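You operate a simulated robot arm through the tools that you are given. There is no shell and no other tool. Be economical: measure what you need, move in short steps, check, and stop when the job is done.

You run a simulated two-armed robot. Do the job below in one go: nothing can be reset, and whatever is moved stays where it is left.

JOB
Wipe up the spill on the top of the writing table with the striped cloth and put it back.

The check looks at the end state, three seconds after you hand in, the way a careful person would. Anything else that was tipped, shoved, dropped, spilled or broken makes it a failure. Flat cloth is picked up by pressing the open fingertips on it (5 to 10 N) and closing them slowly along it; thin cloth reads only 2 to 8 mm in the jaws.

ROBOT AND FRAMES
Two 7-joint arms with two-finger parallel grippers on one trunk, on a base that drives. Base frame: it is fixed to the floor where the robot stands at the start and does not move with it; the origin is under the middle of the robot, x ahead of it, y to its left, z up. Units: mm, degrees, N and s.
The left shoulder is at the start at [80, 131, 947], the right one opposite. With the tool pointing down near the work surface each hand reaches from about 380 to 860 mm from the robot's upright axis, wherever it stands, measured 20 degrees to its own side. Payload 1.57 kg a hand.
The tool frame of a hand sits at the grasp point between the pads (the TCP): z along the fingers, y along the line on which they close. The tips reach 30 mm beyond it. The gripper opens to 110 mm. The fingers are 24 mm wide and 12 mm thick; the gripper's body (48 by 112 mm) begins 78 mm behind the TCP.
Orientation is told as [roll, pitch, yaw] about the base's x, y, z axes, in that order, counted from this pose: with the fingers straight down and closing along the base's y, the tool's x points along the base's -x, its y along +y and its z along -z.

CONTROLS
- The arms move only by the tool jog_arm. It takes "left_increments", "right_increments" or both (then of equal length, played together; a hand with none holds still); each is a list of rows, each a list of 7 numbers: the shift along the tool's x, y, z in mm, then the turn, a rotation vector about the tool's x, y, z in degrees, then the finger opening in mm, from 0 to 110. In form: [[dx, dy, dz, ax, ay, az, claw], ...]. A call has 1 to 10 rows; each row shifts and turns the commanded pose from where the row before left it, along the tool's axes as they then stand. Each row takes 0.2 s and may step no farther than 50 mm and 8.6 degrees from the row before; otherwise, or with a gripper value out of range, the whole call is refused. Where a pose cannot be reached the arm comes as near as it can. A force on the tool above 40 N (or 10 N above the force at the start of the call, whichever is more), or a blocked arm, ends the call early, and 0.2 s more pass. The fingers move at their own pace (about 108 mm/s each) and stop on an object; they squeeze with about 25 N. The grip force told is the motor's: it shows also when the fingers shut on nothing. Time passes only in rows, and 0.2 s behind the last, so rows that do not move let the fingers close. The reply holds the time, the measured pose of the TCP, the force on the tool along the base axes, the opening and the grip force, in the units named above and with some noise, with the torque about the TCP (base axes, N m) and any sound that the robot's microphone picked up, and new pictures: "pictures" is both (left out), scene, wrist or none (wrist: the cameras of the hands that moved).
- Cameras (640 x 400 px; columns grow to the right, rows downward): "scene" is now at [-54.9, -18.5, 1409.8]; the picture's right is [-0.23, -0.97, 0.00], its down [-0.63, 0.15, -0.76] and it looks along [0.74, -0.18, -0.65] (base axes); focal length 274 px, centre (320, 200). "left" rides on the left gripper at [70, -16, -141] in its tool frame; the picture's right is [0.23, 0.97, 0.00], its down [-0.86, 0.20, -0.48] and it looks along [-0.47, 0.11, 0.88] (tool axes); focal length 222 px, centre (320, 200). "right" rides on the right gripper at [70, 16, -141] in its tool frame; the picture's right is [-0.23, 0.97, 0.00], its down [-0.86, -0.20, -0.48] and it looks along [-0.47, -0.11, 0.88] (tool axes); focal length 222 px, centre (320, 200). There is no depth. A picture from a camera that has moved, and an enlarged one, comes with that camera's place and axes in the base frame and with its lens.
- base_move(legs): drives the robot by 1 to 6 legs, each [ahead, left, turn to the left] in mm, mm and degrees, along the robot's own axes; the way and the turn of a leg run together, so that a leg with both is an arc; at most 1500 mm and 180 degrees a leg. The arms and the cameras ride along, it lands a little off, and it stops where it bumps. It gives what a move gives, and a new picture of the scene camera.
- head_to(pan, tilt): turns the head with the scene camera to pan (to the left, within 109 degrees either way) and tilt (down, from -29 to 69), counted from straight ahead of the robot. It gives what a move gives, and a new picture of the scene camera.
- inspect(camera, box): a new picture of the part [left, top, right, bottom] of that camera's present view, enlarged. No time passes.
- finish_job(): hands the job in; it is judged then, once.

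Go step by step. Nothing tells you exact positions but the pictures and the camera data: compare them with the known pose of the tool, close in by small moves and look again before you grip or let go. The budget is 120 turns and 260 pictures, counting those below and the enlarged ones. Unless the task says otherwise, let go and move clear before handing in, and close with one line.

The tools are called after ">>>" as a command line: name --argument value ..., lists and objects as JSON in quotes. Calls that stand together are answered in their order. jog_arm: Moves the arms, as the interface text tells. Its arguments: {"type":"object","properties":{"left_increments":{"type":"array"},"right_increments":{"type":"array"},"pictures":{"type":"string","enum":["both","scene","wrist","none"]}},"required":[]} The other tools are called the same way: base_move (legs) drives the base; head_to (pan, tilt) turns the head that bears the scene camera; inspect (camera, box) takes an enlarged picture of a part of a camera's view; finish_job () hands the job in.

At the start:

```text
time_s: 0.0
left_tool_pos: [547.0, 86.5, 1030.8]
left_ee_rot: [0.0, -0.1, 0.0]
left_ft_force: [-0.3, -0.7, -1.2]
left_moment: [0.0, -0.02, -0.02]
left_opening: 110.0
left_grasp_force: 0.1
right_tool_pos: [461.6, -410.9, 1045.4]
right_ee_rot: [0.0, 0.1, 0.0]
right_ft_force: [-0.1, 0.3, 0.1]
right_moment: [-0.01, 0.0, -0.02]
right_opening: 110.0
right_grasp_force: 0.1
robot x, y, heading: [-1.8, -0.3, 0.0]
head pan, tilt: [-13.5, 40.7]
```

scene: 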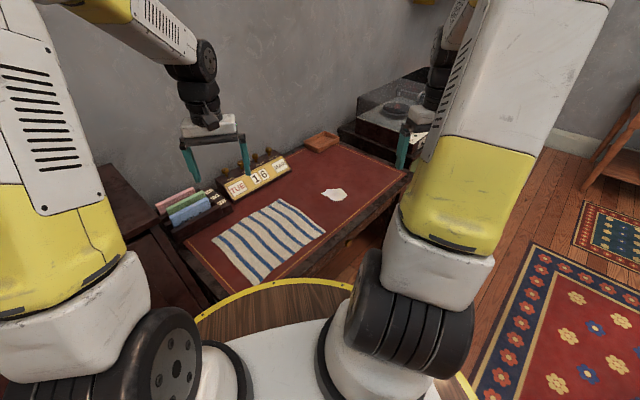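
right: 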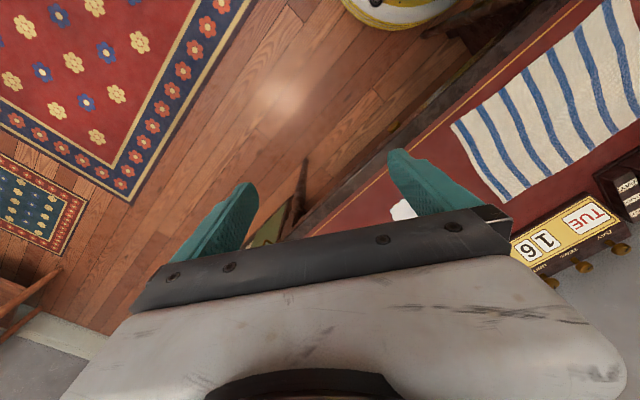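
left: 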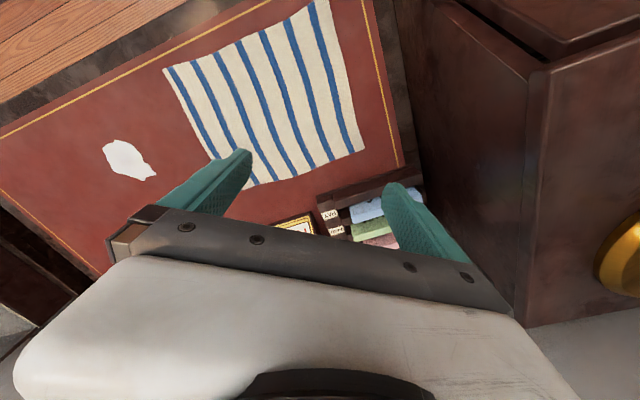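

The cloth lies flat, roughly centred at (565,0) on a table top at z≈750, with the spill near (705,-260). I'll look closer first.

>>> inspect --camera "scene" --box '[150, 120, 430, 295]'

>>> inspect --camera "left" --box '[60, 0, 440, 237]'

```text
2.29 times, centred on (290, 208) of scene
camera zoom: at [-54.9, -18.5, 1409.8], right [-0.23, -0.97, 0.0], down [-0.63, 0.15, -0.76], along [0.74, -0.18, -0.65], focal length 626 px, centre (389, 183)
```

zoom: 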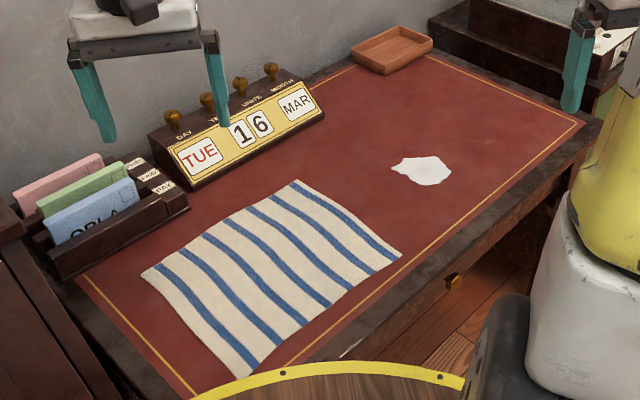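

```text
1.68 times, centred on (250, 118) of left
camera zoom: at [476.1, 70.6, 1171.1], right [-0.23, 0.97, 0.0], down [0.86, 0.2, 0.48], along [0.47, 0.11, -0.88], focal length 374 px, centre (438, 337)
```

zoom: 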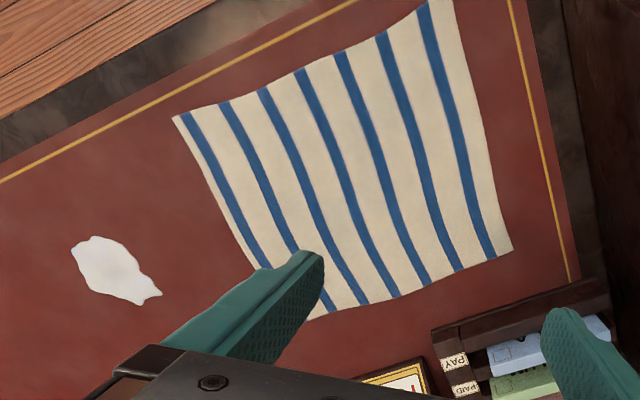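

I refine the cloth corners to A(732,-56), B(530,-180), C(386,45), D(577,177). The plan is to pinch both short ends with both hands and slide the cloth taut over the spill and back, so first both hands go to hover over the ends.

>>> jog_arm --right_increments '[[-15.2, 31.8, 16.5, 0, 0, 0, 110], [-15.2, 31.8, 16.5, 0, 0, 0, 110], [-15.2, 31.8, 16.5, 0, 0, 0, 110], [-15.2, 31.8, 16.5, 0, 0, 0, 110], [-15.2, 31.8, 16.5, 0, 0, 0, 80], [-15.2, 31.8, 16.5, 0, 0, 0, 60], [-15.2, 31.8, 16.5, 0, 0, 0, 50], [-15.2, 31.8, 16.5, 0, 0, 0, 50], [-15.2, 31.8, 16.5, 0, 0, 0, 50], [-15.2, 31.8, 16.5, 0, 0, 0, 50]]' --left_increments '[[5, 0, 15, 0, 0, 0, 110], [5, 0, 15, 0, 0, 0, 110], [5, 0, 15, 0, 0, 0, 110], [5, 0, 15, 0, 0, 0, 110], [5, 0, 15, 0, 0, 0, 80], [5, 0, 15, 0, 0, 0, 60], [5, 0, 15, 0, 0, 0, 50], [5, 0, 15, 0, 0, 0, 50], [5, 0, 15, 0, 0, 0, 50], [5, 0, 15, 0, 0, 0, 50]]' --pictures "none"

>>> jog_arm --right_increments '[[0, 0, 0, 0, 0, -8.35, 50], [0, 0, 0, 0, 0, -8.35, 50], [0, 0, 0, 0, 0, -8.35, 50], [0, 0, 0, 0, 0, -8.35, 50]]' --left_increments '[[0, 0, 0, 0, 0, -8.35, 50], [0, 0, 0, 0, 0, -8.35, 50], [0, 0, 0, 0, 0, -8.35, 50], [0, 0, 0, 0, 0, -8.35, 50]]'

```text
time_s: 2.2
left_tool_pos: [496.8, 85.4, 881.7]
left_ee_rot: [0.1, 0.0, -0.1]
left_ft_force: [0.2, 0.0, 0.3]
left_moment: [0.01, -0.05, 0.0]
left_opening: 50.4
left_grasp_force: 0.0
right_tool_pos: [612.3, -93.4, 880.5]
right_ee_rot: [0.0, 0.0, -0.1]
right_ft_force: [0.3, 0.3, 0.2]
right_moment: [0.03, -0.03, 0.0]
right_opening: 50.1
right_grasp_force: 0.1
robot x, y, heading: [-3.1, 0.5, -0.2]
head pan, tilt: [-13.5, 40.7]
```

```text
time_s: 3.2
left_tool_pos: [495.1, 86.0, 879.7]
left_ee_rot: [0.0, 0.0, 33.4]
left_ft_force: [-0.8, 0.3, 0.5]
left_moment: [-0.01, 0.02, 0.01]
left_opening: 50.3
left_grasp_force: 0.1
right_tool_pos: [613.2, -93.4, 880.5]
right_ee_rot: [0.0, 0.1, 33.5]
right_ft_force: [-0.1, 0.5, 0.3]
right_moment: [0.0, -0.01, 0.0]
right_opening: 50.1
right_grasp_force: 0.0
robot x, y, heading: [3.8, 0.6, 0.1]
head pan, tilt: [-13.5, 40.7]
camera scene: at [-54.8, -18.3, 1409.8], right [-0.23, -0.97, 0.0], down [-0.63, 0.15, -0.76], along [0.74, -0.18, -0.65], focal length 274 px, centre (320, 200)
camera right: at [547.4, -119.0, 1020.7], right [-0.35, 0.94, 0.0], down [0.82, 0.31, 0.48], along [0.45, 0.17, -0.88], focal length 222 px, centre (320, 200)
camera left: at [446.5, 34.5, 1021.0], right [-0.73, 0.69, 0.0], down [0.6, 0.64, 0.48], along [0.33, 0.35, -0.88], focal length 222 px, centre (320, 200)
```

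scene: 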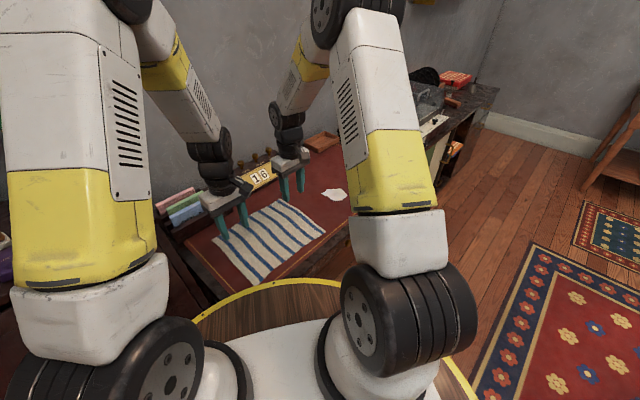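
right: 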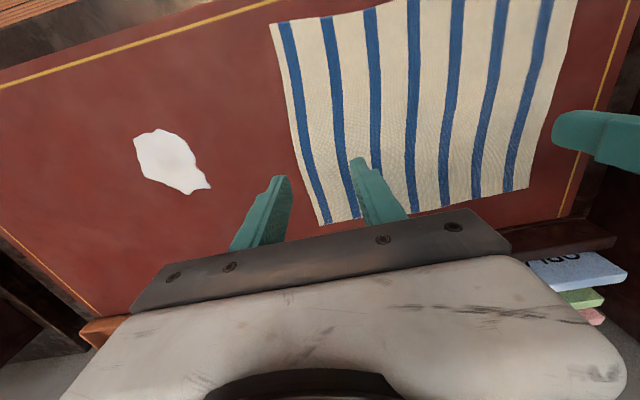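
left: 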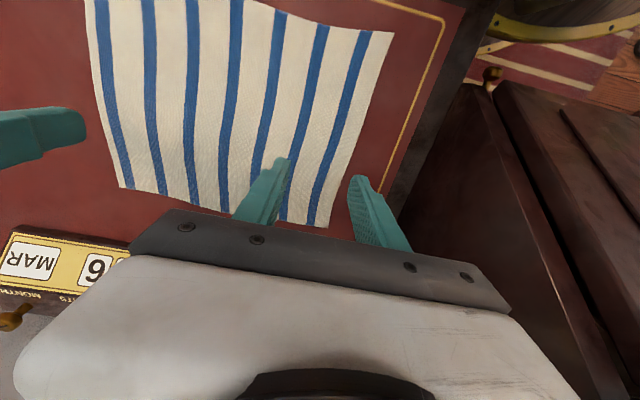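

Both hands are centred over the ends, about 34–43 mm inside the edges. I shift the right one slightly inward and lower both to just above the cloth.

>>> jog_arm --right_increments '[[0, 8, 22, 0, 0, 0, 36], [0, 0, 22, 0, 0, 0, 36], [0, 0, 22, 0, 0, 0, 36], [0, 0, 18, 0, 0, 0, 36], [0, 0, 0, 0, 0, 0, 36]]' --left_increments '[[0, 0, 22, 0, 0, 0, 36], [0, 0, 22, 0, 0, 0, 36], [0, 0, 22, 0, 0, 0, 36], [0, 0, 18, 0, 0, 0, 36], [0, 0, 0, 0, 0, 0, 36]]' --pictures "wrist"

```text
time_s: 4.4
left_tool_pos: [496.3, 85.9, 795.4]
left_ee_rot: [0.0, -0.1, 33.4]
left_ft_force: [-0.5, 0.2, -0.9]
left_moment: [0.0, -0.02, -0.02]
left_opening: 36.0
left_grasp_force: 0.0
right_tool_pos: [609.3, -87.1, 796.9]
right_ee_rot: [0.0, 0.0, 33.4]
right_ft_force: [-0.4, 0.6, -0.5]
right_moment: [-0.01, 0.02, -0.03]
right_opening: 36.0
right_grasp_force: 0.1
robot x, y, heading: [1.6, 1.8, 0.0]
head pan, tilt: [-13.5, 40.7]
camera right: at [543.5, -112.7, 937.0], right [-0.35, 0.94, 0.0], down [0.82, 0.3, 0.48], along [0.45, 0.17, -0.88], focal length 222 px, centre (320, 200)
camera left: at [446.8, 34.8, 937.4], right [-0.73, 0.69, 0.0], down [0.6, 0.64, 0.48], along [0.33, 0.35, -0.88], focal length 222 px, centre (320, 200)
```

right: 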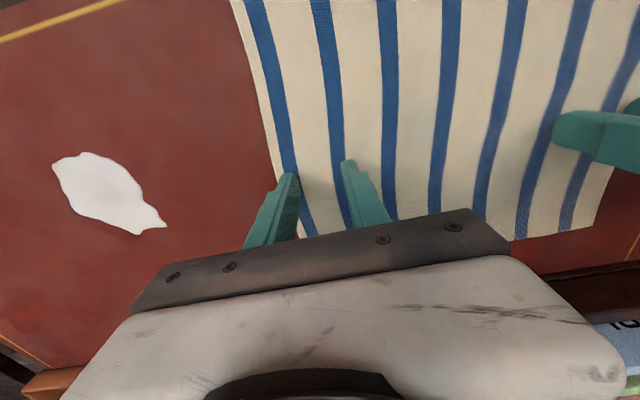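
left: 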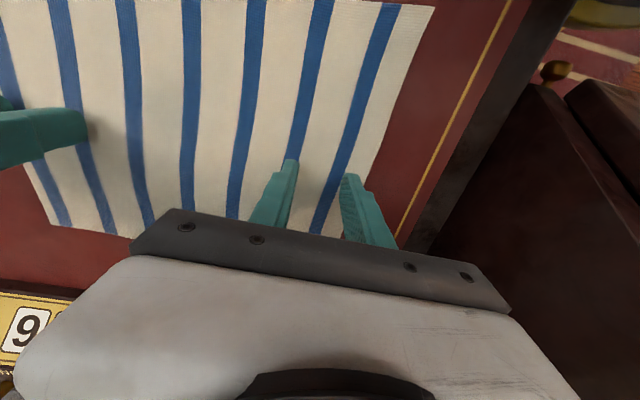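

Both pairs of fingertips are over the cloth. I now lower slowly to find contact.

>>> jog_arm --right_increments '[[0, 0, 4, 0, 0, 0, 36], [0, 0, 4, 0, 0, 0, 36], [0, 0, 3, 0, 0, 0, 36], [0, 0, 0, 0, 0, 0, 36]]' --left_increments '[[0, 0, 4, 0, 0, 0, 36], [0, 0, 4, 0, 0, 0, 36], [0, 0, 3, 0, 0, 0, 36], [0, 0, 0, 0, 0, 0, 36]]' --pictures "none"

```text
time_s: 5.0
left_tool_pos: [497.7, 84.5, 791.4]
left_ee_rot: [-0.1, 0.0, 33.5]
left_ft_force: [-4.3, 0.7, 18.4]
left_moment: [0.3, 0.34, 0.05]
left_opening: 36.3
left_grasp_force: 0.0
right_tool_pos: [611.6, -86.5, 792.1]
right_ee_rot: [-0.1, -0.1, 33.4]
right_ft_force: [-0.2, -0.7, 5.5]
right_moment: [-0.1, -0.02, 0.0]
right_opening: 35.6
right_grasp_force: 0.1
robot x, y, heading: [-1.5, 0.4, 0.0]
head pan, tilt: [-13.5, 40.7]
stopped in row 3 (left hand): the force on the tool passed its limit at 55 N (the readings are from after the stop); the commanded pose is now the measured one
```

Contact comes at TCP z≈791–792, so the surface is at ≈761. I ease the left hand and check the forces.

>>> jog_arm --right_increments '[[0, 0, 0.3, 0, 0, 0, 36], [0, 0, 0, 0, 0, 0, 36]]' --left_increments '[[0, 0, -0.6, 0, 0, 0, 36], [0, 0, 0, 0, 0, 0, 36]]' --pictures "none"

```text
time_s: 5.6
left_tool_pos: [496.8, 83.8, 790.8]
left_ee_rot: [-0.2, -0.2, 33.5]
left_ft_force: [-5.9, 0.3, 22.3]
left_moment: [0.36, 0.43, 0.08]
left_opening: 36.0
left_grasp_force: 0.8
right_tool_pos: [610.7, -86.1, 790.7]
right_ee_rot: [-0.1, -0.2, 33.3]
right_ft_force: [-2.3, -1.2, 19.3]
right_moment: [-0.29, -0.08, -0.01]
right_opening: 35.9
right_grasp_force: 0.0
robot x, y, heading: [1.2, -4.0, -0.0]
head pan, tilt: [-13.5, 40.7]
```

>>> jog_arm --right_increments '[[0, 0, -0.7, 0, 0, 0, 36], [0, 0, 0, 0, 0, 0, 36]]' --left_increments '[[0, 0, -1.2, 0, 0, 0, 36], [0, 0, 0, 0, 0, 0, 36]]' --pictures "none"

```text
time_s: 6.2
left_tool_pos: [499.1, 84.8, 792.6]
left_ee_rot: [-0.1, -0.2, 33.4]
left_ft_force: [0.8, 0.1, -0.2]
left_moment: [-0.02, 0.0, 0.02]
left_opening: 36.0
left_grasp_force: 0.1
right_tool_pos: [610.5, -86.5, 790.5]
right_ee_rot: [-0.1, -0.1, 33.4]
right_ft_force: [-0.8, -2.1, 21.8]
right_moment: [-0.35, -0.16, 0.0]
right_opening: 35.8
right_grasp_force: 0.1
robot x, y, heading: [-2.2, -3.3, -0.2]
head pan, tilt: [-13.5, 40.7]
```

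>>> jog_arm --right_increments '[[0, 0, -0.8, 0, 0, 0, 36], [0, 0, 0, 0, 0, 0, 36]]' --left_increments '[[0, 0, 0.5, 0, 0, 0, 36], [0, 0, 0, 0, 0, 0, 36]]' --pictures "none"

```text
time_s: 6.8
left_tool_pos: [497.2, 85.2, 792.8]
left_ee_rot: [-0.1, -0.1, 33.5]
left_ft_force: [0.2, -0.7, 0.3]
left_moment: [-0.02, -0.03, 0.02]
left_opening: 35.8
left_grasp_force: 0.0
right_tool_pos: [610.3, -86.8, 792.2]
right_ee_rot: [0.1, -0.1, 33.5]
right_ft_force: [1.5, -1.1, 10.0]
right_moment: [-0.24, -0.2, 0.09]
right_opening: 36.4
right_grasp_force: 0.3
robot x, y, heading: [-0.8, -1.4, -0.0]
head pan, tilt: [-13.5, 40.7]
```

Right presses at about 10 N, so I close the right slowly. The left goes down slightly more.

>>> jog_arm --right_increments '[[0, 0, -0.1, 0, 0, 0, 31], [0, 0, 0, 0, 0, 0, 26], [0, 0, 0, 0, 0, 0, 21], [0, 0, 0, 0, 0, 0, 16], [0, 0, 0, 0, 0, 0, 11], [0, 0, 0, 0, 0, 0, 6], [0, 0, 0, 0, 0, 0, 0], [0, 0, 0, 0, 0, 0, 0]]' --left_increments '[[0, 0, 0.5, 0, 0, 0, 36], [0, 0, 0, 0, 0, 0, 36], [0, 0, 0, 0, 0, 0, 36], [0, 0, 0, 0, 0, 0, 36], [0, 0, 0, 0, 0, 0, 36], [0, 0, 0, 0, 0, 0, 36], [0, 0, 0, 0, 0, 0, 36], [0, 0, 0, 0, 0, 0, 36]]' --pictures "wrist"

```text
time_s: 8.6
left_tool_pos: [497.4, 85.8, 791.0]
left_ee_rot: [-0.1, -0.1, 33.5]
left_ft_force: [0.5, -0.9, 2.3]
left_moment: [0.06, 0.01, 0.06]
left_opening: 35.0
left_grasp_force: 0.1
right_tool_pos: [609.6, -86.9, 792.1]
right_ee_rot: [0.1, -0.1, 33.4]
right_ft_force: [-1.0, 2.1, 4.7]
right_moment: [0.03, 0.05, -0.01]
right_opening: 2.1
right_grasp_force: 23.7
robot x, y, heading: [1.9, 0.4, -0.1]
head pan, tilt: [-13.5, 40.7]
camera right: at [543.6, -111.3, 931.8], right [-0.35, 0.94, 0.0], down [0.82, 0.3, 0.48], along [0.45, 0.17, -0.88], focal length 222 px, centre (320, 200)
camera left: at [447.8, 34.3, 932.7], right [-0.73, 0.69, 0.0], down [0.6, 0.64, 0.48], along [0.33, 0.35, -0.88], focal length 222 px, centre (320, 200)
```

right: 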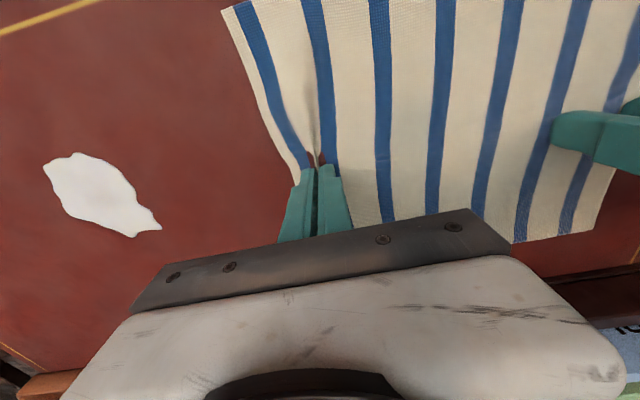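
left: 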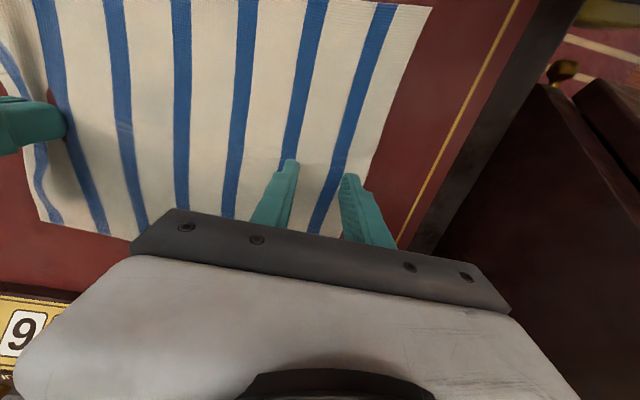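

The right hand holds a fold (2.1 mm, 24 N). Next, the left: press a touch more, then close slowly.

>>> jog_arm --left_increments '[[0, 0, 0.4, 0, 0, 0, 36], [0, 0, 0, 0, 0, 0, 31], [0, 0, 0, 0, 0, 0, 26], [0, 0, 0, 0, 0, 0, 21], [0, 0, 0, 0, 0, 0, 16], [0, 0, 0, 0, 0, 0, 11], [0, 0, 0, 0, 0, 0, 6], [0, 0, 0, 0, 0, 0, 0], [0, 0, 0, 0, 0, 0, 0]]' --pictures "wrist"

```text
time_s: 10.6
left_tool_pos: [498.4, 83.7, 791.7]
left_ee_rot: [-0.2, 0.0, 33.4]
left_ft_force: [6.0, -9.7, 2.9]
left_moment: [-0.3, -0.21, 0.0]
left_opening: 2.0
left_grasp_force: 23.9
right_tool_pos: [609.8, -85.6, 790.7]
right_ee_rot: [0.0, -0.1, 33.3]
right_ft_force: [-6.7, 9.2, 3.7]
right_moment: [0.3, 0.19, 0.0]
right_opening: 2.3
right_grasp_force: 24.0
robot x, y, heading: [-1.5, -0.7, 0.3]
head pan, tilt: [-13.5, 40.7]
camera left: at [448.0, 33.9, 932.6], right [-0.73, 0.69, 0.0], down [0.6, 0.64, 0.48], along [0.33, 0.35, -0.88], focal length 222 px, centre (320, 200)
```

left: 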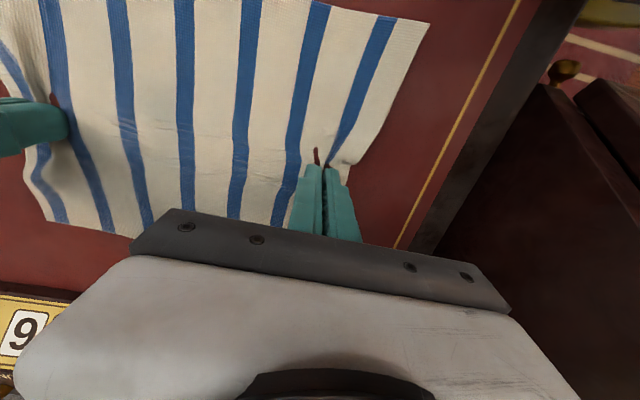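

Both ends are held, with mild tension between the hands. I ease it a little and slide the cloth toward the spill.

>>> jog_arm --left_increments '[[0, -4, 0, 0, 0, 0, 0], [0, -15, 0, 0, 0, 0, 0], [0, -15, 0, 0, 0, 0, 0], [0, -15, 0, 0, 0, 0, 0], [0, -15, 0, 0, 0, 0, 0], [0, -15, 0, 0, 0, 0, 0], [0, -15, 0, 0, 0, 0, 0], [0, 0, 0, 0, 0, 0, 0]]' --right_increments '[[0, 0, 0, 0, 0, 0, 0], [0, -15, 0, 0, 0, 0, 0], [0, -15, 0, 0, 0, 0, 0], [0, -15, 0, 0, 0, 0, 0], [0, -15, 0, 0, 0, 0, 0], [0, -15, 0, 0, 0, 0, 0], [0, -15, 0, 0, 0, 0, 0], [0, 0, 0, 0, 0, 0, 0]]'

```text
time_s: 12.2
left_tool_pos: [547.1, 11.4, 790.6]
left_ee_rot: [-0.4, -0.2, 33.7]
left_ft_force: [1.9, -4.3, 10.1]
left_moment: [-0.13, 0.04, 0.0]
left_opening: 2.4
left_grasp_force: 23.1
right_tool_pos: [655.8, -154.2, 791.5]
right_ee_rot: [-0.1, 0.0, 33.5]
right_ft_force: [-3.7, 0.9, 10.5]
right_moment: [-0.06, 0.06, 0.01]
right_opening: 2.2
right_grasp_force: 23.3
robot x, y, heading: [3.0, 3.5, 0.4]
head pan, tilt: [-13.5, 40.7]
stopped in row 7 (left hand): the force on the tool passed its limit at 43 N (the readings are from after the stop); the commanded pose is now the measured one
camera scene: at [-55.4, -18.4, 1409.7], right [-0.23, -0.97, 0.0], down [-0.63, 0.15, -0.76], along [0.74, -0.18, -0.65], focal length 274 px, centre (320, 200)
camera right: at [589.4, -179.7, 931.6], right [-0.35, 0.94, 0.0], down [0.82, 0.3, 0.48], along [0.45, 0.17, -0.88], focal length 222 px, centre (320, 200)
camera left: at [496.3, -38.4, 932.5], right [-0.73, 0.69, -0.01], down [0.6, 0.64, 0.48], along [0.33, 0.35, -0.88], focal length 222 px, centre (320, 200)
```

scene: 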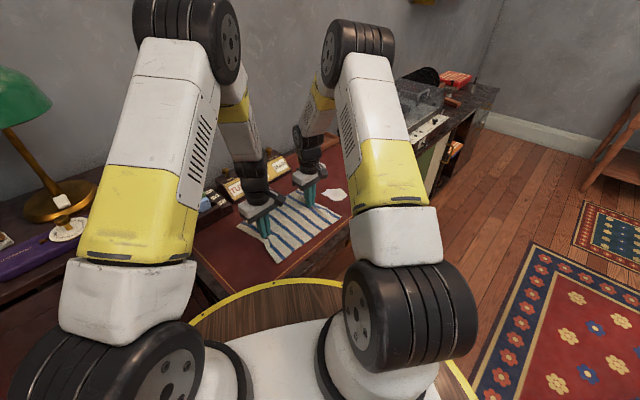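
right: 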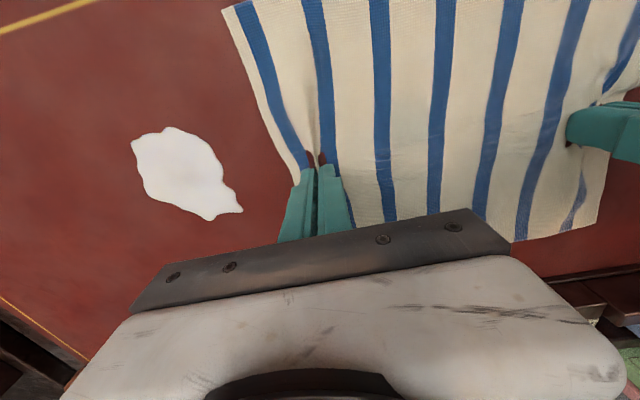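
left: 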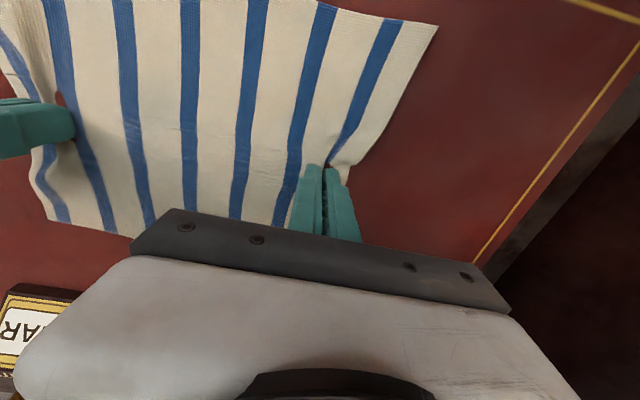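

It slides nicely; the left just pressed too hard, so I lift it a few mm and go on.

>>> jog_arm --left_increments '[[0, 0, -3, 0, 0, 0, 0], [0, -12, 0, 0, 0, 0, 0], [0, -12, 0, 0, 0, 0, 0], [0, -12, 0, 0, 0, 0, 0], [0, -12, 0, 0, 0, 0, 0], [0, -12, 0, 0, 0, 0, 0], [0, -12, 0, 0, 0, 0, 0], [0, -12, 0, 0, 0, 0, 0], [0, -12, 0, 0, 0, 0, 0], [0, 0, 0, 0, 0, 0, 0]]' --right_increments '[[0, 0, -0.3, 0, 0, 0, 0], [1, -12, 0, 0, 0, 0, 0], [1, -12, 0, 0, 0, 0, 0], [1, -12, 0, 0, 0, 0, 0], [1, -12, 0, 0, 0, 0, 0], [1, -12, 0, 0, 0, 0, 0], [1, -12, 0, 0, 0, 0, 0], [1, -12, 0, 0, 0, 0, 0], [1, -12, 0, 0, 0, 0, 0], [0, 0, 0, 0, 0, 0, 0]]'

```text
time_s: 14.4
left_tool_pos: [599.0, -66.3, 795.3]
left_ee_rot: [-0.3, -0.1, 33.6]
left_ft_force: [3.3, -5.2, 0.1]
left_moment: [-0.17, -0.06, -0.01]
left_opening: 1.9
left_grasp_force: 23.6
right_tool_pos: [701.5, -240.1, 790.4]
right_ee_rot: [0.1, -0.1, 33.4]
right_ft_force: [-7.0, 13.1, 19.3]
right_moment: [0.3, 0.14, -0.04]
right_opening: 1.9
right_grasp_force: 23.8
robot x, y, heading: [-0.3, 3.0, 0.1]
head pan, tilt: [-13.5, 40.7]
camera scene: at [-55.7, -18.0, 1409.7], right [-0.23, -0.97, 0.0], down [-0.63, 0.15, -0.76], along [0.74, -0.18, -0.65], focal length 274 px, centre (320, 200)
camera right: at [636.2, -264.8, 931.6], right [-0.35, 0.94, 0.0], down [0.82, 0.3, 0.48], along [0.45, 0.17, -0.88], focal length 222 px, centre (320, 200)
camera left: at [549.2, -117.8, 935.1], right [-0.73, 0.69, 0.0], down [0.6, 0.64, 0.48], along [0.33, 0.35, -0.88], focal length 222 px, centre (320, 200)
```

scene: 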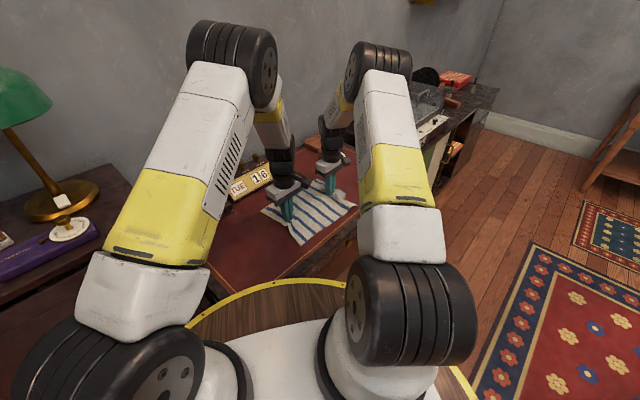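
right: 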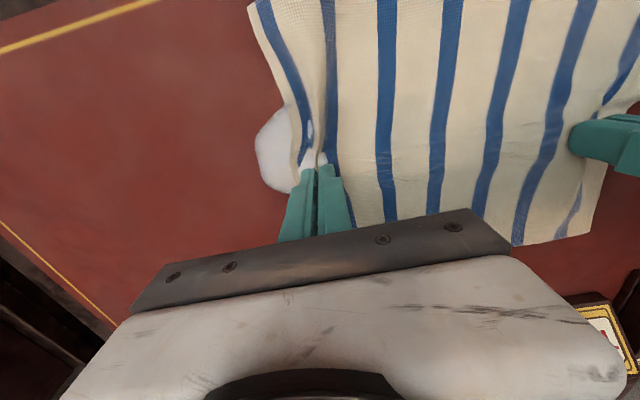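
left: 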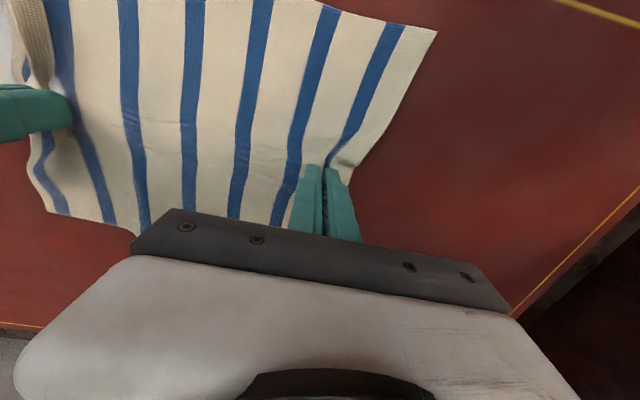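

The leading edge is now over the spill. I continue 60 mm across it, then rub sideways.

>>> jog_arm --left_increments '[[0, 0, 0, 0, 0, 0, 0], [0, -12, 0, 0, 0, 0, 0], [0, -12, 0, 0, 0, 0, 0], [0, -12, 0, 0, 0, 0, 0], [0, -12, 0, 0, 0, 0, 0], [0, -12, 0, 0, 0, 0, 0], [0, 0, 0, 0, 0, 0, 0]]' --right_increments '[[0, 0, -0.4, 0, 0, 0, 0], [0, -12, 0, 0, 0, 0, 0], [0, -12, 0, 0, 0, 0, 0], [0, -12, 0, 0, 0, 0, 0], [0, -12, 0, 0, 0, 0, 0], [0, -12, 0, 0, 0, 0, 0], [0, 0, 0, 0, 0, 0, 0]]'

```text
time_s: 16.0
left_tool_pos: [632.8, -117.1, 793.4]
left_ee_rot: [-0.1, 0.0, 33.6]
left_ft_force: [1.4, -3.2, -0.4]
left_moment: [-0.06, -0.07, -0.02]
left_opening: 2.2
left_grasp_force: 23.3
right_tool_pos: [735.0, -287.6, 791.6]
right_ee_rot: [0.1, -0.2, 33.4]
right_ft_force: [-2.1, 4.5, 0.8]
right_moment: [0.11, 0.07, 0.02]
right_opening: 2.0
right_grasp_force: 23.4
robot x, y, heading: [1.4, 0.1, 0.0]
head pan, tilt: [-13.5, 40.7]
camera scene: at [-54.9, -18.5, 1409.8], right [-0.23, -0.97, 0.0], down [-0.63, 0.15, -0.76], along [0.74, -0.18, -0.65], focal length 274 px, centre (320, 200)
camera right: at [668.8, -314.1, 932.0], right [-0.35, 0.94, 0.0], down [0.82, 0.3, 0.48], along [0.45, 0.17, -0.88], focal length 222 px, centre (320, 200)
camera left: at [583.6, -167.6, 935.5], right [-0.73, 0.69, 0.0], down [0.6, 0.64, 0.48], along [0.33, 0.35, -0.88], focal length 222 px, centre (320, 200)
```

scene: 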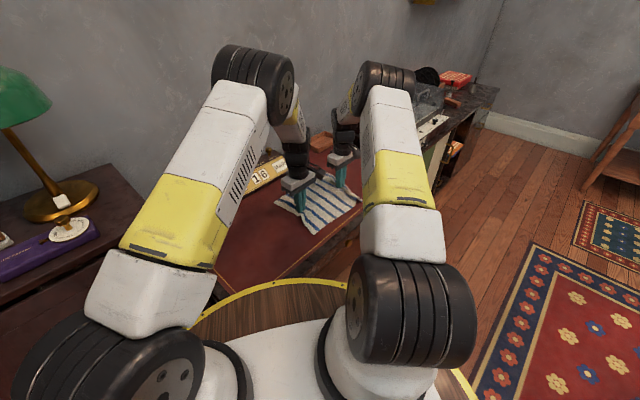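
right: 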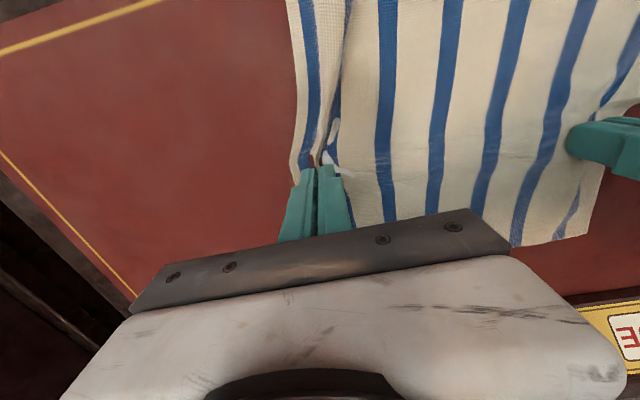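
left: 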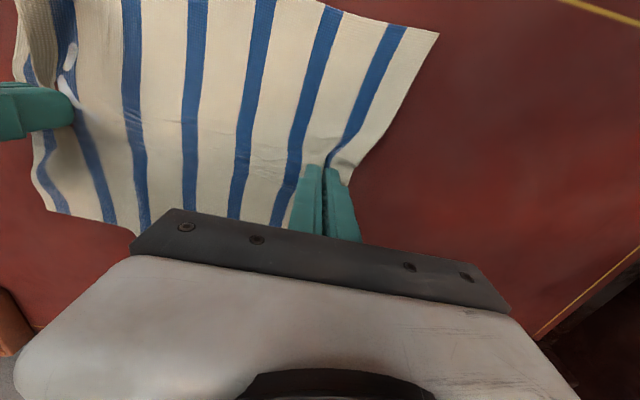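

The cloth now covers the spill, which spans roughly x 657–730 and y -297 to -211. I rub with light pressure, both hands moving together.

>>> jog_arm --left_increments '[[0, 20, 0, 0, 0, 0, 0], [0, 20, 0, 0, 0, 0, 0], [0, 20, 0, 0, 0, 0, 0], [-10, 12, 0, 0, 0, 0, 0], [15, 0, 0, 0, 0, 0, 0], [15, 0, 0, 0, 0, 0, 0], [0, -20, 0, 0, 0, 0, 0], [0, -20, 0, 0, 0, 0, 0], [0, -20, 0, 0, 0, 0, 0], [0, 0, 0, 0, 0, 0, 0]]' --right_increments '[[0, 20, 0.4, 0, 0, 0, 0], [0, 20, 0, 0, 0, 0, 0], [0, 20, 0, 0, 0, 0, 0], [-10, 12, 0, 0, 0, 0, 0], [15, 0, 0, 0, 0, 0, 0], [15, 0, 0, 0, 0, 0, 0], [0, -20, 0, 0, 0, 0, 0], [0, -20, 0, 0, 0, 0, 0], [0, -20, 0, 0, 0, 0, 0], [0, 0, 0, 0, 0, 0, 0]]' --pictures "wrist"

```text
time_s: 18.2
left_tool_pos: [609.2, -116.3, 793.9]
left_ee_rot: [-0.2, -0.2, 33.7]
left_ft_force: [4.1, -6.4, -1.1]
left_moment: [-0.21, -0.11, -0.04]
left_opening: 2.1
left_grasp_force: 23.8
right_tool_pos: [711.4, -289.8, 791.9]
right_ee_rot: [-0.1, 0.0, 33.6]
right_ft_force: [-5.6, 11.3, 7.9]
right_moment: [0.28, 0.11, 0.05]
right_opening: 2.1
right_grasp_force: 23.7
robot x, y, heading: [-0.2, -3.7, 0.1]
head pan, tilt: [-13.5, 40.7]
camera right: at [645.5, -315.5, 931.7], right [-0.35, 0.94, 0.0], down [0.82, 0.3, 0.48], along [0.45, 0.17, -0.88], focal length 222 px, centre (320, 200)
camera left: at [559.3, -166.9, 934.4], right [-0.73, 0.69, 0.0], down [0.6, 0.64, 0.48], along [0.33, 0.35, -0.88], focal length 222 px, centre (320, 200)
```

right: 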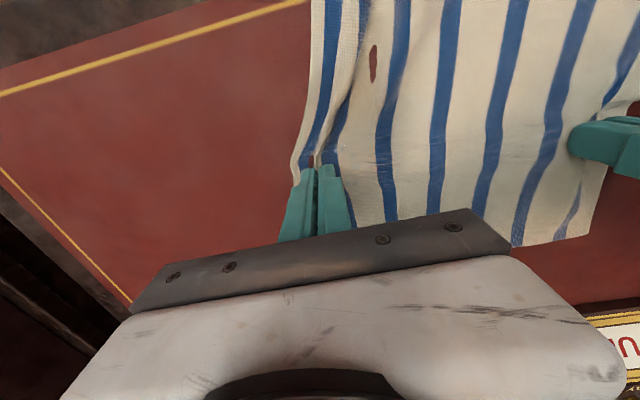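
left: 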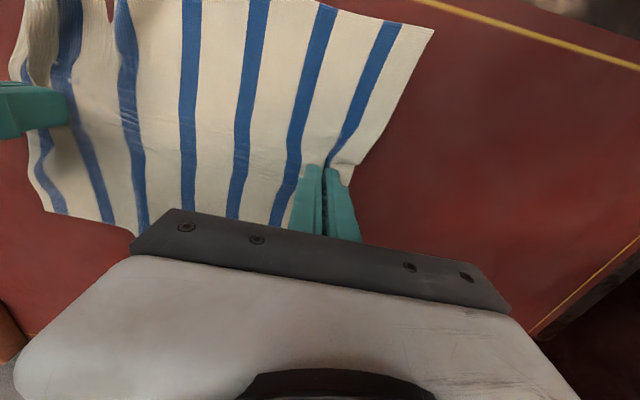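

No white shows through any more. I do two more passes over the nearer part of the spill.

>>> jog_arm --left_increments '[[18, 0, 0, 0, 0, 0, 0], [0, 20, 0, 0, 0, 0, 0], [0, 20, 0, 0, 0, 0, 0], [0, 20, 0, 0, 0, 0, 0], [18, 0, 0, 0, 0, 0, 0], [0, -20, 0, 0, 0, 0, 0], [0, -20, 0, 0, 0, 0, 0], [0, -20, 0, 0, 0, 0, 0], [0, 0, 0, 0, 0, 0, 0]]' --right_increments '[[18, 0, 0, 0, 0, 0, 0], [0, 20, 0, 0, 0, 0, 0], [0, 20, 0, 0, 0, 0, 0], [0, 20, 0, 0, 0, 0, 0], [18, 0, 0, 0, 0, 0, 0], [0, -20, 0, 0, 0, 0, 0], [0, -20, 0, 0, 0, 0, 0], [0, -20, 0, 0, 0, 0, 0], [0, 0, 0, 0, 0, 0, 0]]' --pictures "wrist"

```text
time_s: 20.2
left_tool_pos: [581.4, -136.6, 793.3]
left_ee_rot: [0.0, 0.0, 33.5]
left_ft_force: [1.8, -4.0, -0.1]
left_moment: [-0.16, -0.06, -0.01]
left_opening: 2.2
left_grasp_force: 23.7
right_tool_pos: [681.4, -308.6, 793.0]
right_ee_rot: [0.1, 0.0, 33.4]
right_ft_force: [-2.0, 3.9, 0.2]
right_moment: [0.1, 0.08, 0.01]
right_opening: 1.9
right_grasp_force: 23.8
robot x, y, heading: [-2.4, -0.2, -0.1]
head pan, tilt: [-13.5, 40.7]
camera right: at [615.2, -334.9, 933.0], right [-0.35, 0.94, 0.0], down [0.82, 0.3, 0.48], along [0.45, 0.17, -0.88], focal length 222 px, centre (320, 200)
camera left: at [531.1, -187.4, 934.8], right [-0.73, 0.69, 0.0], down [0.6, 0.64, 0.48], along [0.33, 0.35, -0.88], focal length 222 px, centre (320, 200)
```

right: 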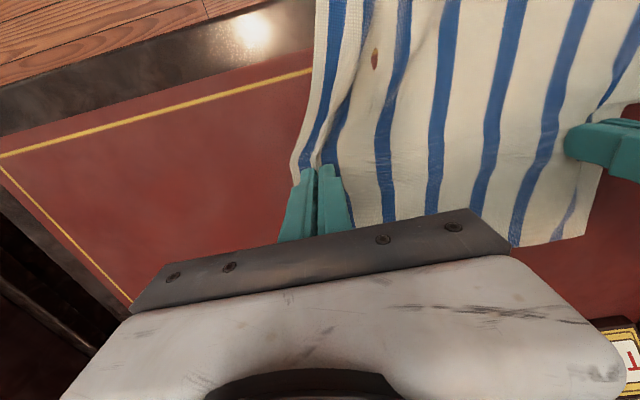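
left: 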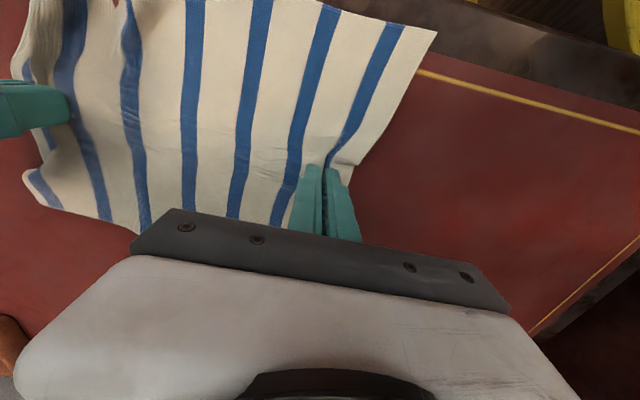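

Now I slide back about halfway and look at the table.

>>> jog_arm --left_increments '[[-6, 15, 0, 0, 0, 0, 0], [-6, 15, 0, 0, 0, 0, 0], [-6, 15, 0, 0, 0, 0, 0], [-6, 15, 0, 0, 0, 0, 0], [-6, 15, 0, 0, 0, 0, 0], [-6, 15, 0, 0, 0, 0, 0], [-6, 15, 0, 0, 0, 0, 0], [-6, 15, 0, 0, 0, 0, 0], [-4, 15, 0, 0, 0, 0, 0], [0, 0, 0, 0, 0, 0, 0]]' --right_increments '[[-6, 15, 0, 0, 0, 0, 0], [-6, 15, 0, 0, 0, 0, 0], [-6, 15, 0, 0, 0, 0, 0], [-6, 15, 0, 0, 0, 0, 0], [-6, 15, 0, 0, 0, 0, 0], [-6, 15, 0, 0, 0, 0, 0], [-6, 15, 0, 0, 0, 0, 0], [-6, 15, 0, 0, 0, 0, 0], [-4, 15, 0, 0, 0, 0, 0], [0, 0, 0, 0, 0, 0, 0]]'

```text
time_s: 22.4
left_tool_pos: [547.6, 4.3, 792.3]
left_ee_rot: [-0.1, -0.1, 33.5]
left_ft_force: [2.4, -5.0, -0.3]
left_moment: [-0.17, -0.07, -0.01]
left_opening: 2.2
left_grasp_force: 23.4
right_tool_pos: [650.8, -168.1, 791.4]
right_ee_rot: [0.0, -0.1, 33.3]
right_ft_force: [-2.6, 5.2, 3.1]
right_moment: [0.14, 0.06, 0.0]
right_opening: 1.9
right_grasp_force: 23.5
robot x, y, heading: [2.0, -0.4, 0.0]
head pan, tilt: [-13.5, 40.7]
camera scene: at [-55.0, -18.5, 1409.8], right [-0.23, -0.97, 0.0], down [-0.63, 0.15, -0.76], along [0.74, -0.18, -0.65], focal length 274 px, centre (320, 200)
camera right: at [584.5, -193.6, 931.9], right [-0.35, 0.94, 0.0], down [0.82, 0.3, 0.48], along [0.45, 0.17, -0.88], focal length 222 px, centre (320, 200)
camera left: at [497.5, -46.6, 934.2], right [-0.73, 0.69, 0.0], down [0.6, 0.64, 0.48], along [0.33, 0.35, -0.88], focal length 222 px, centre (320, 200)
```

scene: 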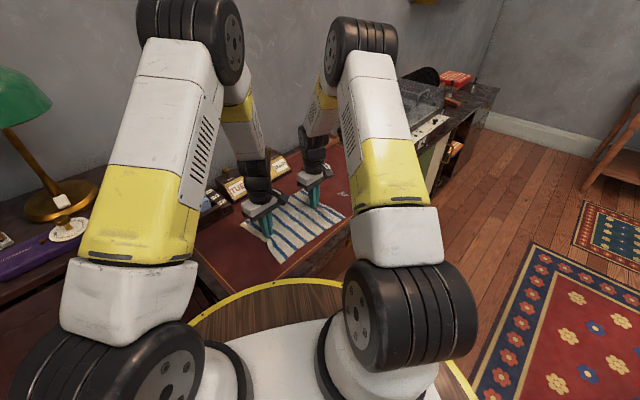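
right: 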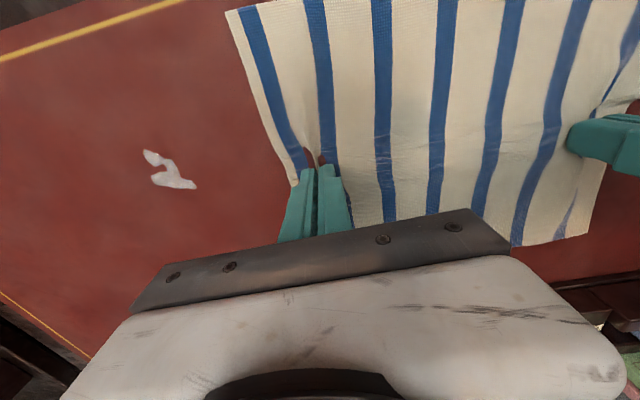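
left: 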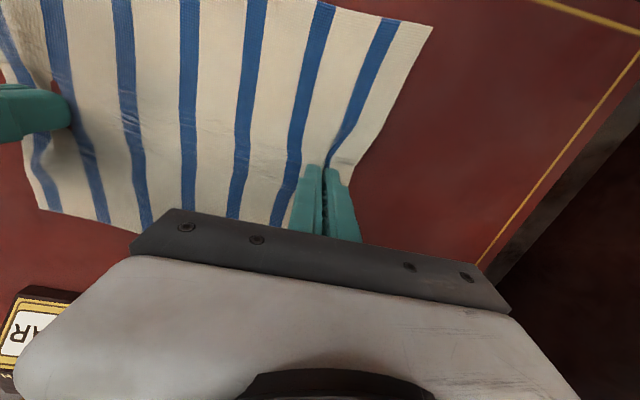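

The pressed strokes did the wiping, and a small remnant is left near (693,-283). I go back and rub there with side-to-side strokes.

>>> jog_arm --left_increments '[[1, -15, 0, 0, 0, 0, 0], [1, -15, 0, 0, 0, 0, 0], [1, -15, 0, 0, 0, 0, 0], [1, -15, 0, 0, 0, 0, 0], [1, -15, 0, 0, 0, 0, 0], [1, -15, 0, 0, 0, 0, 0], [1, -15, 0, 0, 0, 0, 0], [0, 0, 0, 0, 0, 0, 0]]' --right_increments '[[1, -15, 0, 0, 0, 0, 0], [1, -15, 0, 0, 0, 0, 0], [1, -15, 0, 0, 0, 0, 0], [1, -15, 0, 0, 0, 0, 0], [1, -15, 0, 0, 0, 0, 0], [1, -15, 0, 0, 0, 0, 0], [1, -15, 0, 0, 0, 0, 0], [0, 0, 0.3, 0, 0, 0, 0]]' --pictures "none"

>>> jog_arm --left_increments '[[15, 0, 0, 0, 0, 0, 0], [15, 0, 0, 0, 0, 0, 0], [15, 0, 0, 0, 0, 0, 0], [0, -13, 0, 0, 0, 0, 0], [-15, 0, 0, 0, 0, 0, 0], [-15, 0, 0, 0, 0, 0, 0], [-15, 0, 0, 0, 0, 0, 0], [0, -13, 0, 0, 0, 0, 0], [15, 0, 0, 0, 0, 0, 0], [15, 0, 0, 0, 0, 0, 0]]' --right_increments '[[15, 0, 0, 0, 0, 0, 0], [15, 0, 0, 0, 0, 0, 0], [15, 0, 0, 0, 0, 0, 0], [0, -13, 0, 0, 0, 0, 0], [-15, 0, 0, 0, 0, 0, 0], [-15, 0, 0, 0, 0, 0, 0], [-15, 0, 0, 0, 0, 0, 0], [0, -13, 0, 0, 0, 0, 0], [15, 0, 0, 0, 0, 0, 0], [15, 0, 0, 0, 0, 0, 0]]' --pictures "none"

>>> jog_arm --left_increments '[[15, 0, 0, 0, 0, 0, 0], [0, 13, 0, 0, 0, 0, 0], [-15, 0, 0, 0, 0, 0, 0], [-15, 0, 0, 0, 0, 0, 0], [0, 15, 0, 0, 0, 0, 0], [-6, 15, 0, 0, 0, 0, 0], [-6, 15, 0, 0, 0, 0, 0], [-6, 15, 0, 0, 0, 0, 0], [-6, 15, 0, 0, 0, 0, 0], [-6, 15, 0, 0, 0, 0, 0]]' --right_increments '[[15, 0, 0, 0, 0, 0, 0], [0, 13, 0, 0, 0, 0, 0], [-15, 0, 0, 0, 0, 0, 0], [-15, 0, 0, 0, 0, 0, 0], [0, 15, 0, 0, 0, 0, 0], [-6, 15, 0, 0, 0, 0, 0], [-6, 15, 0, 0, 0, 0, 0], [-6, 15, 0, 0, 0, 0, 0], [-6, 15, 0, 0, 0, 0, 0], [-6, 15, 0, 0, 0, 0, 0]]' --pictures "wrist"

```text
time_s: 24.2
left_tool_pos: [600.7, -86.3, 795.5]
left_ee_rot: [-0.1, -0.2, 33.6]
left_ft_force: [1.4, -3.2, -1.0]
left_moment: [-0.11, -0.05, 0.01]
left_opening: 1.9
left_grasp_force: 23.6
right_tool_pos: [700.0, -259.6, 790.0]
right_ee_rot: [-0.1, -0.1, 33.3]
right_ft_force: [-1.2, 5.3, 6.9]
right_moment: [0.12, 0.01, -0.04]
right_opening: 1.9
right_grasp_force: 23.8
robot x, y, heading: [-1.8, 2.3, 0.0]
head pan, tilt: [-13.5, 40.7]
```

```text
time_s: 26.4
left_tool_pos: [587.9, -122.9, 795.8]
left_ee_rot: [-0.2, -0.1, 33.5]
left_ft_force: [3.8, -6.3, -0.3]
left_moment: [-0.22, -0.18, -0.06]
left_opening: 1.8
left_grasp_force: 23.7
right_tool_pos: [693.1, -297.0, 791.1]
right_ee_rot: [-0.1, -0.3, 33.5]
right_ft_force: [3.6, 11.9, 25.2]
right_moment: [0.31, -0.14, 0.03]
right_opening: 2.2
right_grasp_force: 23.9
robot x, y, heading: [-3.5, -1.9, 0.0]
head pan, tilt: [-13.5, 40.7]
```

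```text
time_s: 26.8
left_tool_pos: [579.1, -131.6, 794.4]
left_ee_rot: [-0.3, -0.2, 33.5]
left_ft_force: [3.0, -4.0, 0.0]
left_moment: [-0.1, -0.09, -0.01]
left_opening: 2.3
left_grasp_force: 24.0
right_tool_pos: [684.8, -302.6, 791.1]
right_ee_rot: [-0.2, -0.6, 33.6]
right_ft_force: [-4.8, 2.5, 8.3]
right_moment: [0.12, 0.19, 0.01]
right_opening: 1.7
right_grasp_force: 23.4
robot x, y, heading: [5.9, -0.8, -0.1]
head pan, tilt: [-13.5, 40.7]
stopped in row 2 (right hand): the force on the tool passed its limit at 42 N (the readings are from after the stop); the commanded pose is now the measured one
camera right: at [617.0, -328.0, 931.2], right [-0.35, 0.94, 0.0], down [0.82, 0.31, 0.49], along [0.46, 0.17, -0.87], focal length 222 px, centre (320, 200)
camera left: at [528.3, -183.0, 936.2], right [-0.73, 0.69, -0.01], down [0.6, 0.64, 0.48], along [0.33, 0.35, -0.88], focal length 222 px, centre (320, 200)
```

right: 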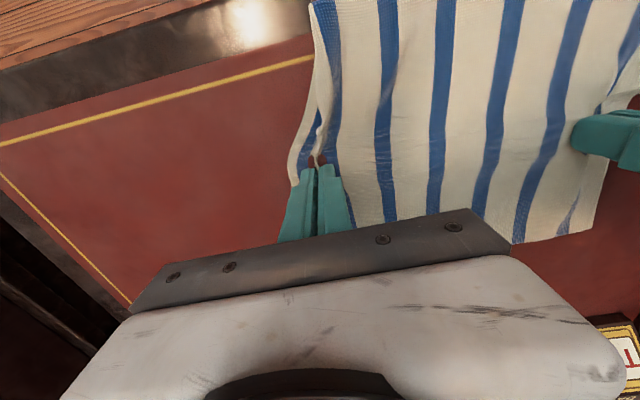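
left: 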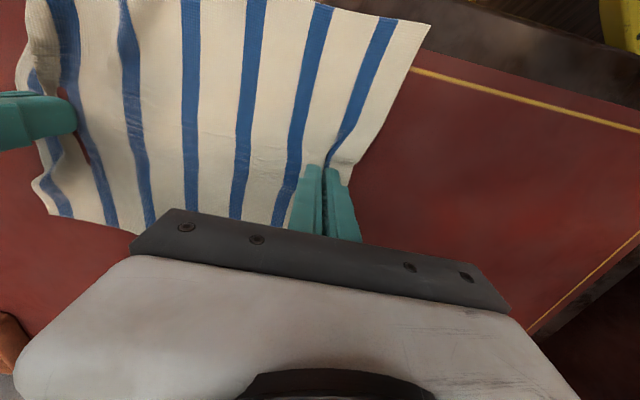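

The right hand was pressing near the limit, so I ease it a little, make one more stroke over the remnant, and slide back to look.

>>> jog_arm --left_increments '[[-5, 8, 0, 0, 0, 0, 0], [-15, 2, 0, 0, 0, 0, 0], [-10, 5, 0, 0, 0, 0, 0], [-4, 15, 0, 0, 0, 0, 0], [-4, 15, 0, 0, 0, 0, 0], [-4, 15, 0, 0, 0, 0, 0], [-4, 15, 0, 0, 0, 0, 0], [-4, 15, 0, 0, 0, 0, 0], [-4, 15, 0, 0, 0, 0, 0], [-4, 15, 0, 0, 0, 0, 0]]' --right_increments '[[-5, 8, -0.2, 0, 0, 0, 0], [-15, 2, 0, 0, 0, 0, 0], [-10, 5, 0, 0, 0, 0, 0], [-4, 15, 0, 0, 0, 0, 0], [-4, 15, 0, 0, 0, 0, 0], [-4, 15, 0, 0, 0, 0, 0], [-4, 15, 0, 0, 0, 0, 0], [-4, 15, 0, 0, 0, 0, 0], [-4, 15, 0, 0, 0, 0, 0], [-4, 15, 0, 0, 0, 0, 0]]' --pictures "wrist"

```text
time_s: 29.0
left_tool_pos: [559.3, 1.0, 794.4]
left_ee_rot: [-0.2, -0.2, 33.5]
left_ft_force: [2.3, -5.2, -0.2]
left_moment: [-0.15, -0.11, 0.01]
left_opening: 2.2
left_grasp_force: 23.8
right_tool_pos: [666.6, -169.4, 791.3]
right_ee_rot: [-0.2, -0.6, 33.5]
right_ft_force: [-1.5, 2.2, 11.7]
right_moment: [0.05, 0.05, 0.0]
right_opening: 2.1
right_grasp_force: 23.7
robot x, y, heading: [-0.5, 0.2, -0.1]
head pan, tilt: [-13.5, 40.7]
camera right: at [598.6, -195.7, 931.2], right [-0.35, 0.94, 0.0], down [0.82, 0.3, 0.49], along [0.46, 0.17, -0.87], focal length 222 px, centre (320, 200)
camera left: at [509.5, -50.4, 935.2], right [-0.73, 0.69, 0.0], down [0.6, 0.64, 0.48], along [0.33, 0.35, -0.88], focal length 222 px, centre (320, 200)
```

right: 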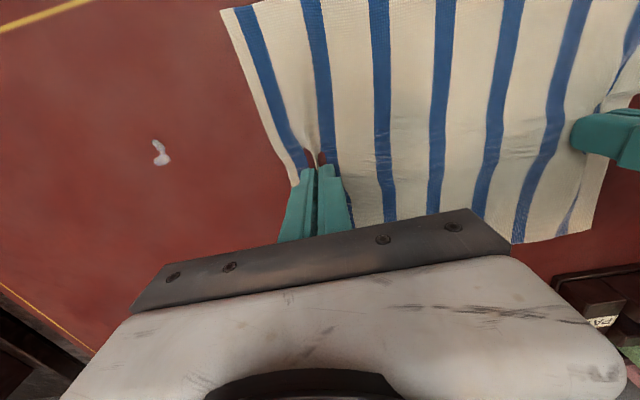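
left: 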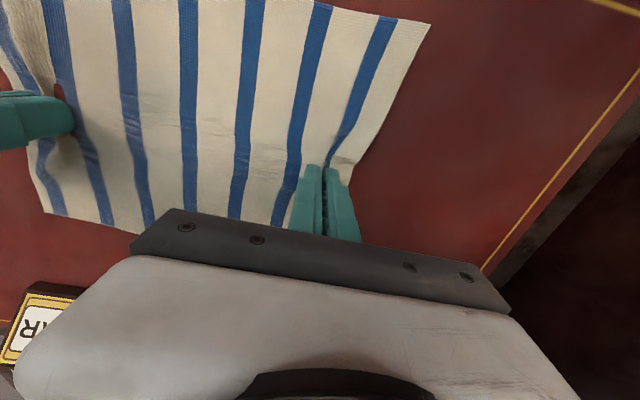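

Only a small speck remains, near (691,-295). I go back and rub around it more densely.

>>> jog_arm --left_increments '[[4, -15, 0, 0, 0, 0, 0], [4, -15, 0, 0, 0, 0, 0], [4, -15, 0, 0, 0, 0, 0], [4, -15, 0, 0, 0, 0, 0], [4, -15, 0, 0, 0, 0, 0], [4, -15, 0, 0, 0, 0, 0], [6, -10, 0, 0, 0, 0, 0], [0, 0, 0, 0, 0, 0, 0]]' --right_increments '[[4, -15, 0, 0, 0, 0, 0], [4, -15, 0, 0, 0, 0, 0], [4, -15, 0, 0, 0, 0, 0], [4, -15, 0, 0, 0, 0, 0], [4, -15, 0, 0, 0, 0, 0], [4, -15, 0, 0, 0, 0, 0], [6, -10, 0, 0, 0, 0, 0], [0, 0, 0, 0, 0, 0, 0]]' --pictures "none"

>>> jog_arm --left_increments '[[12, 0, 0, 0, 0, 0, 0], [12, 0, 0, 0, 0, 0, 0], [12, 0, 0, 0, 0, 0, 0], [0, -10, 0, 0, 0, 0, 0], [-12, 0, 0, 0, 0, 0, 0], [-12, 0, 0, 0, 0, 0, 0], [-12, 0, 0, 0, 0, 0, 0], [0, -10, 0, 0, 0, 0, 0], [12, 0, 0, 0, 0, 0, 0], [12, 0, 0, 0, 0, 0, 0]]' --right_increments '[[12, 0, 0, 0, 0, 0, 0], [12, 0, 0, 0, 0, 0, 0], [12, 0, 0, 0, 0, 0, 0], [0, -10, 0, 0, 0, 0, 0], [-12, 0, 0, 0, 0, 0, 0], [-12, 0, 0, 0, 0, 0, 0], [-12, 0, 0, 0, 0, 0, 0], [0, -10, 0, 0, 0, 0, 0], [12, 0, 0, 0, 0, 0, 0], [12, 0, 0, 0, 0, 0, 0]]' --pictures "none"

```text
time_s: 30.8
left_tool_pos: [590.9, -100.0, 795.2]
left_ee_rot: [-0.3, -0.1, 33.5]
left_ft_force: [5.0, -7.3, -0.3]
left_moment: [-0.19, -0.11, -0.03]
left_opening: 2.2
left_grasp_force: 23.8
right_tool_pos: [697.3, -272.2, 792.1]
right_ee_rot: [-0.2, -0.6, 33.6]
right_ft_force: [-4.9, 10.6, 8.1]
right_moment: [0.31, 0.16, 0.0]
right_opening: 1.6
right_grasp_force: 23.7
robot x, y, heading: [0.8, 0.3, -0.2]
head pan, tilt: [-13.5, 40.7]
```

```text
time_s: 33.0
left_tool_pos: [582.3, -128.2, 793.7]
left_ee_rot: [-0.2, -0.2, 33.6]
left_ft_force: [5.0, -7.8, -0.1]
left_moment: [-0.24, -0.14, -0.02]
left_opening: 2.2
left_grasp_force: 23.8
right_tool_pos: [687.4, -300.8, 792.1]
right_ee_rot: [-0.4, -0.5, 33.6]
right_ft_force: [-4.2, 7.1, 4.5]
right_moment: [0.25, 0.11, -0.02]
right_opening: 1.8
right_grasp_force: 23.5
robot x, y, heading: [2.0, -3.5, 0.1]
head pan, tilt: [-13.5, 40.7]
```

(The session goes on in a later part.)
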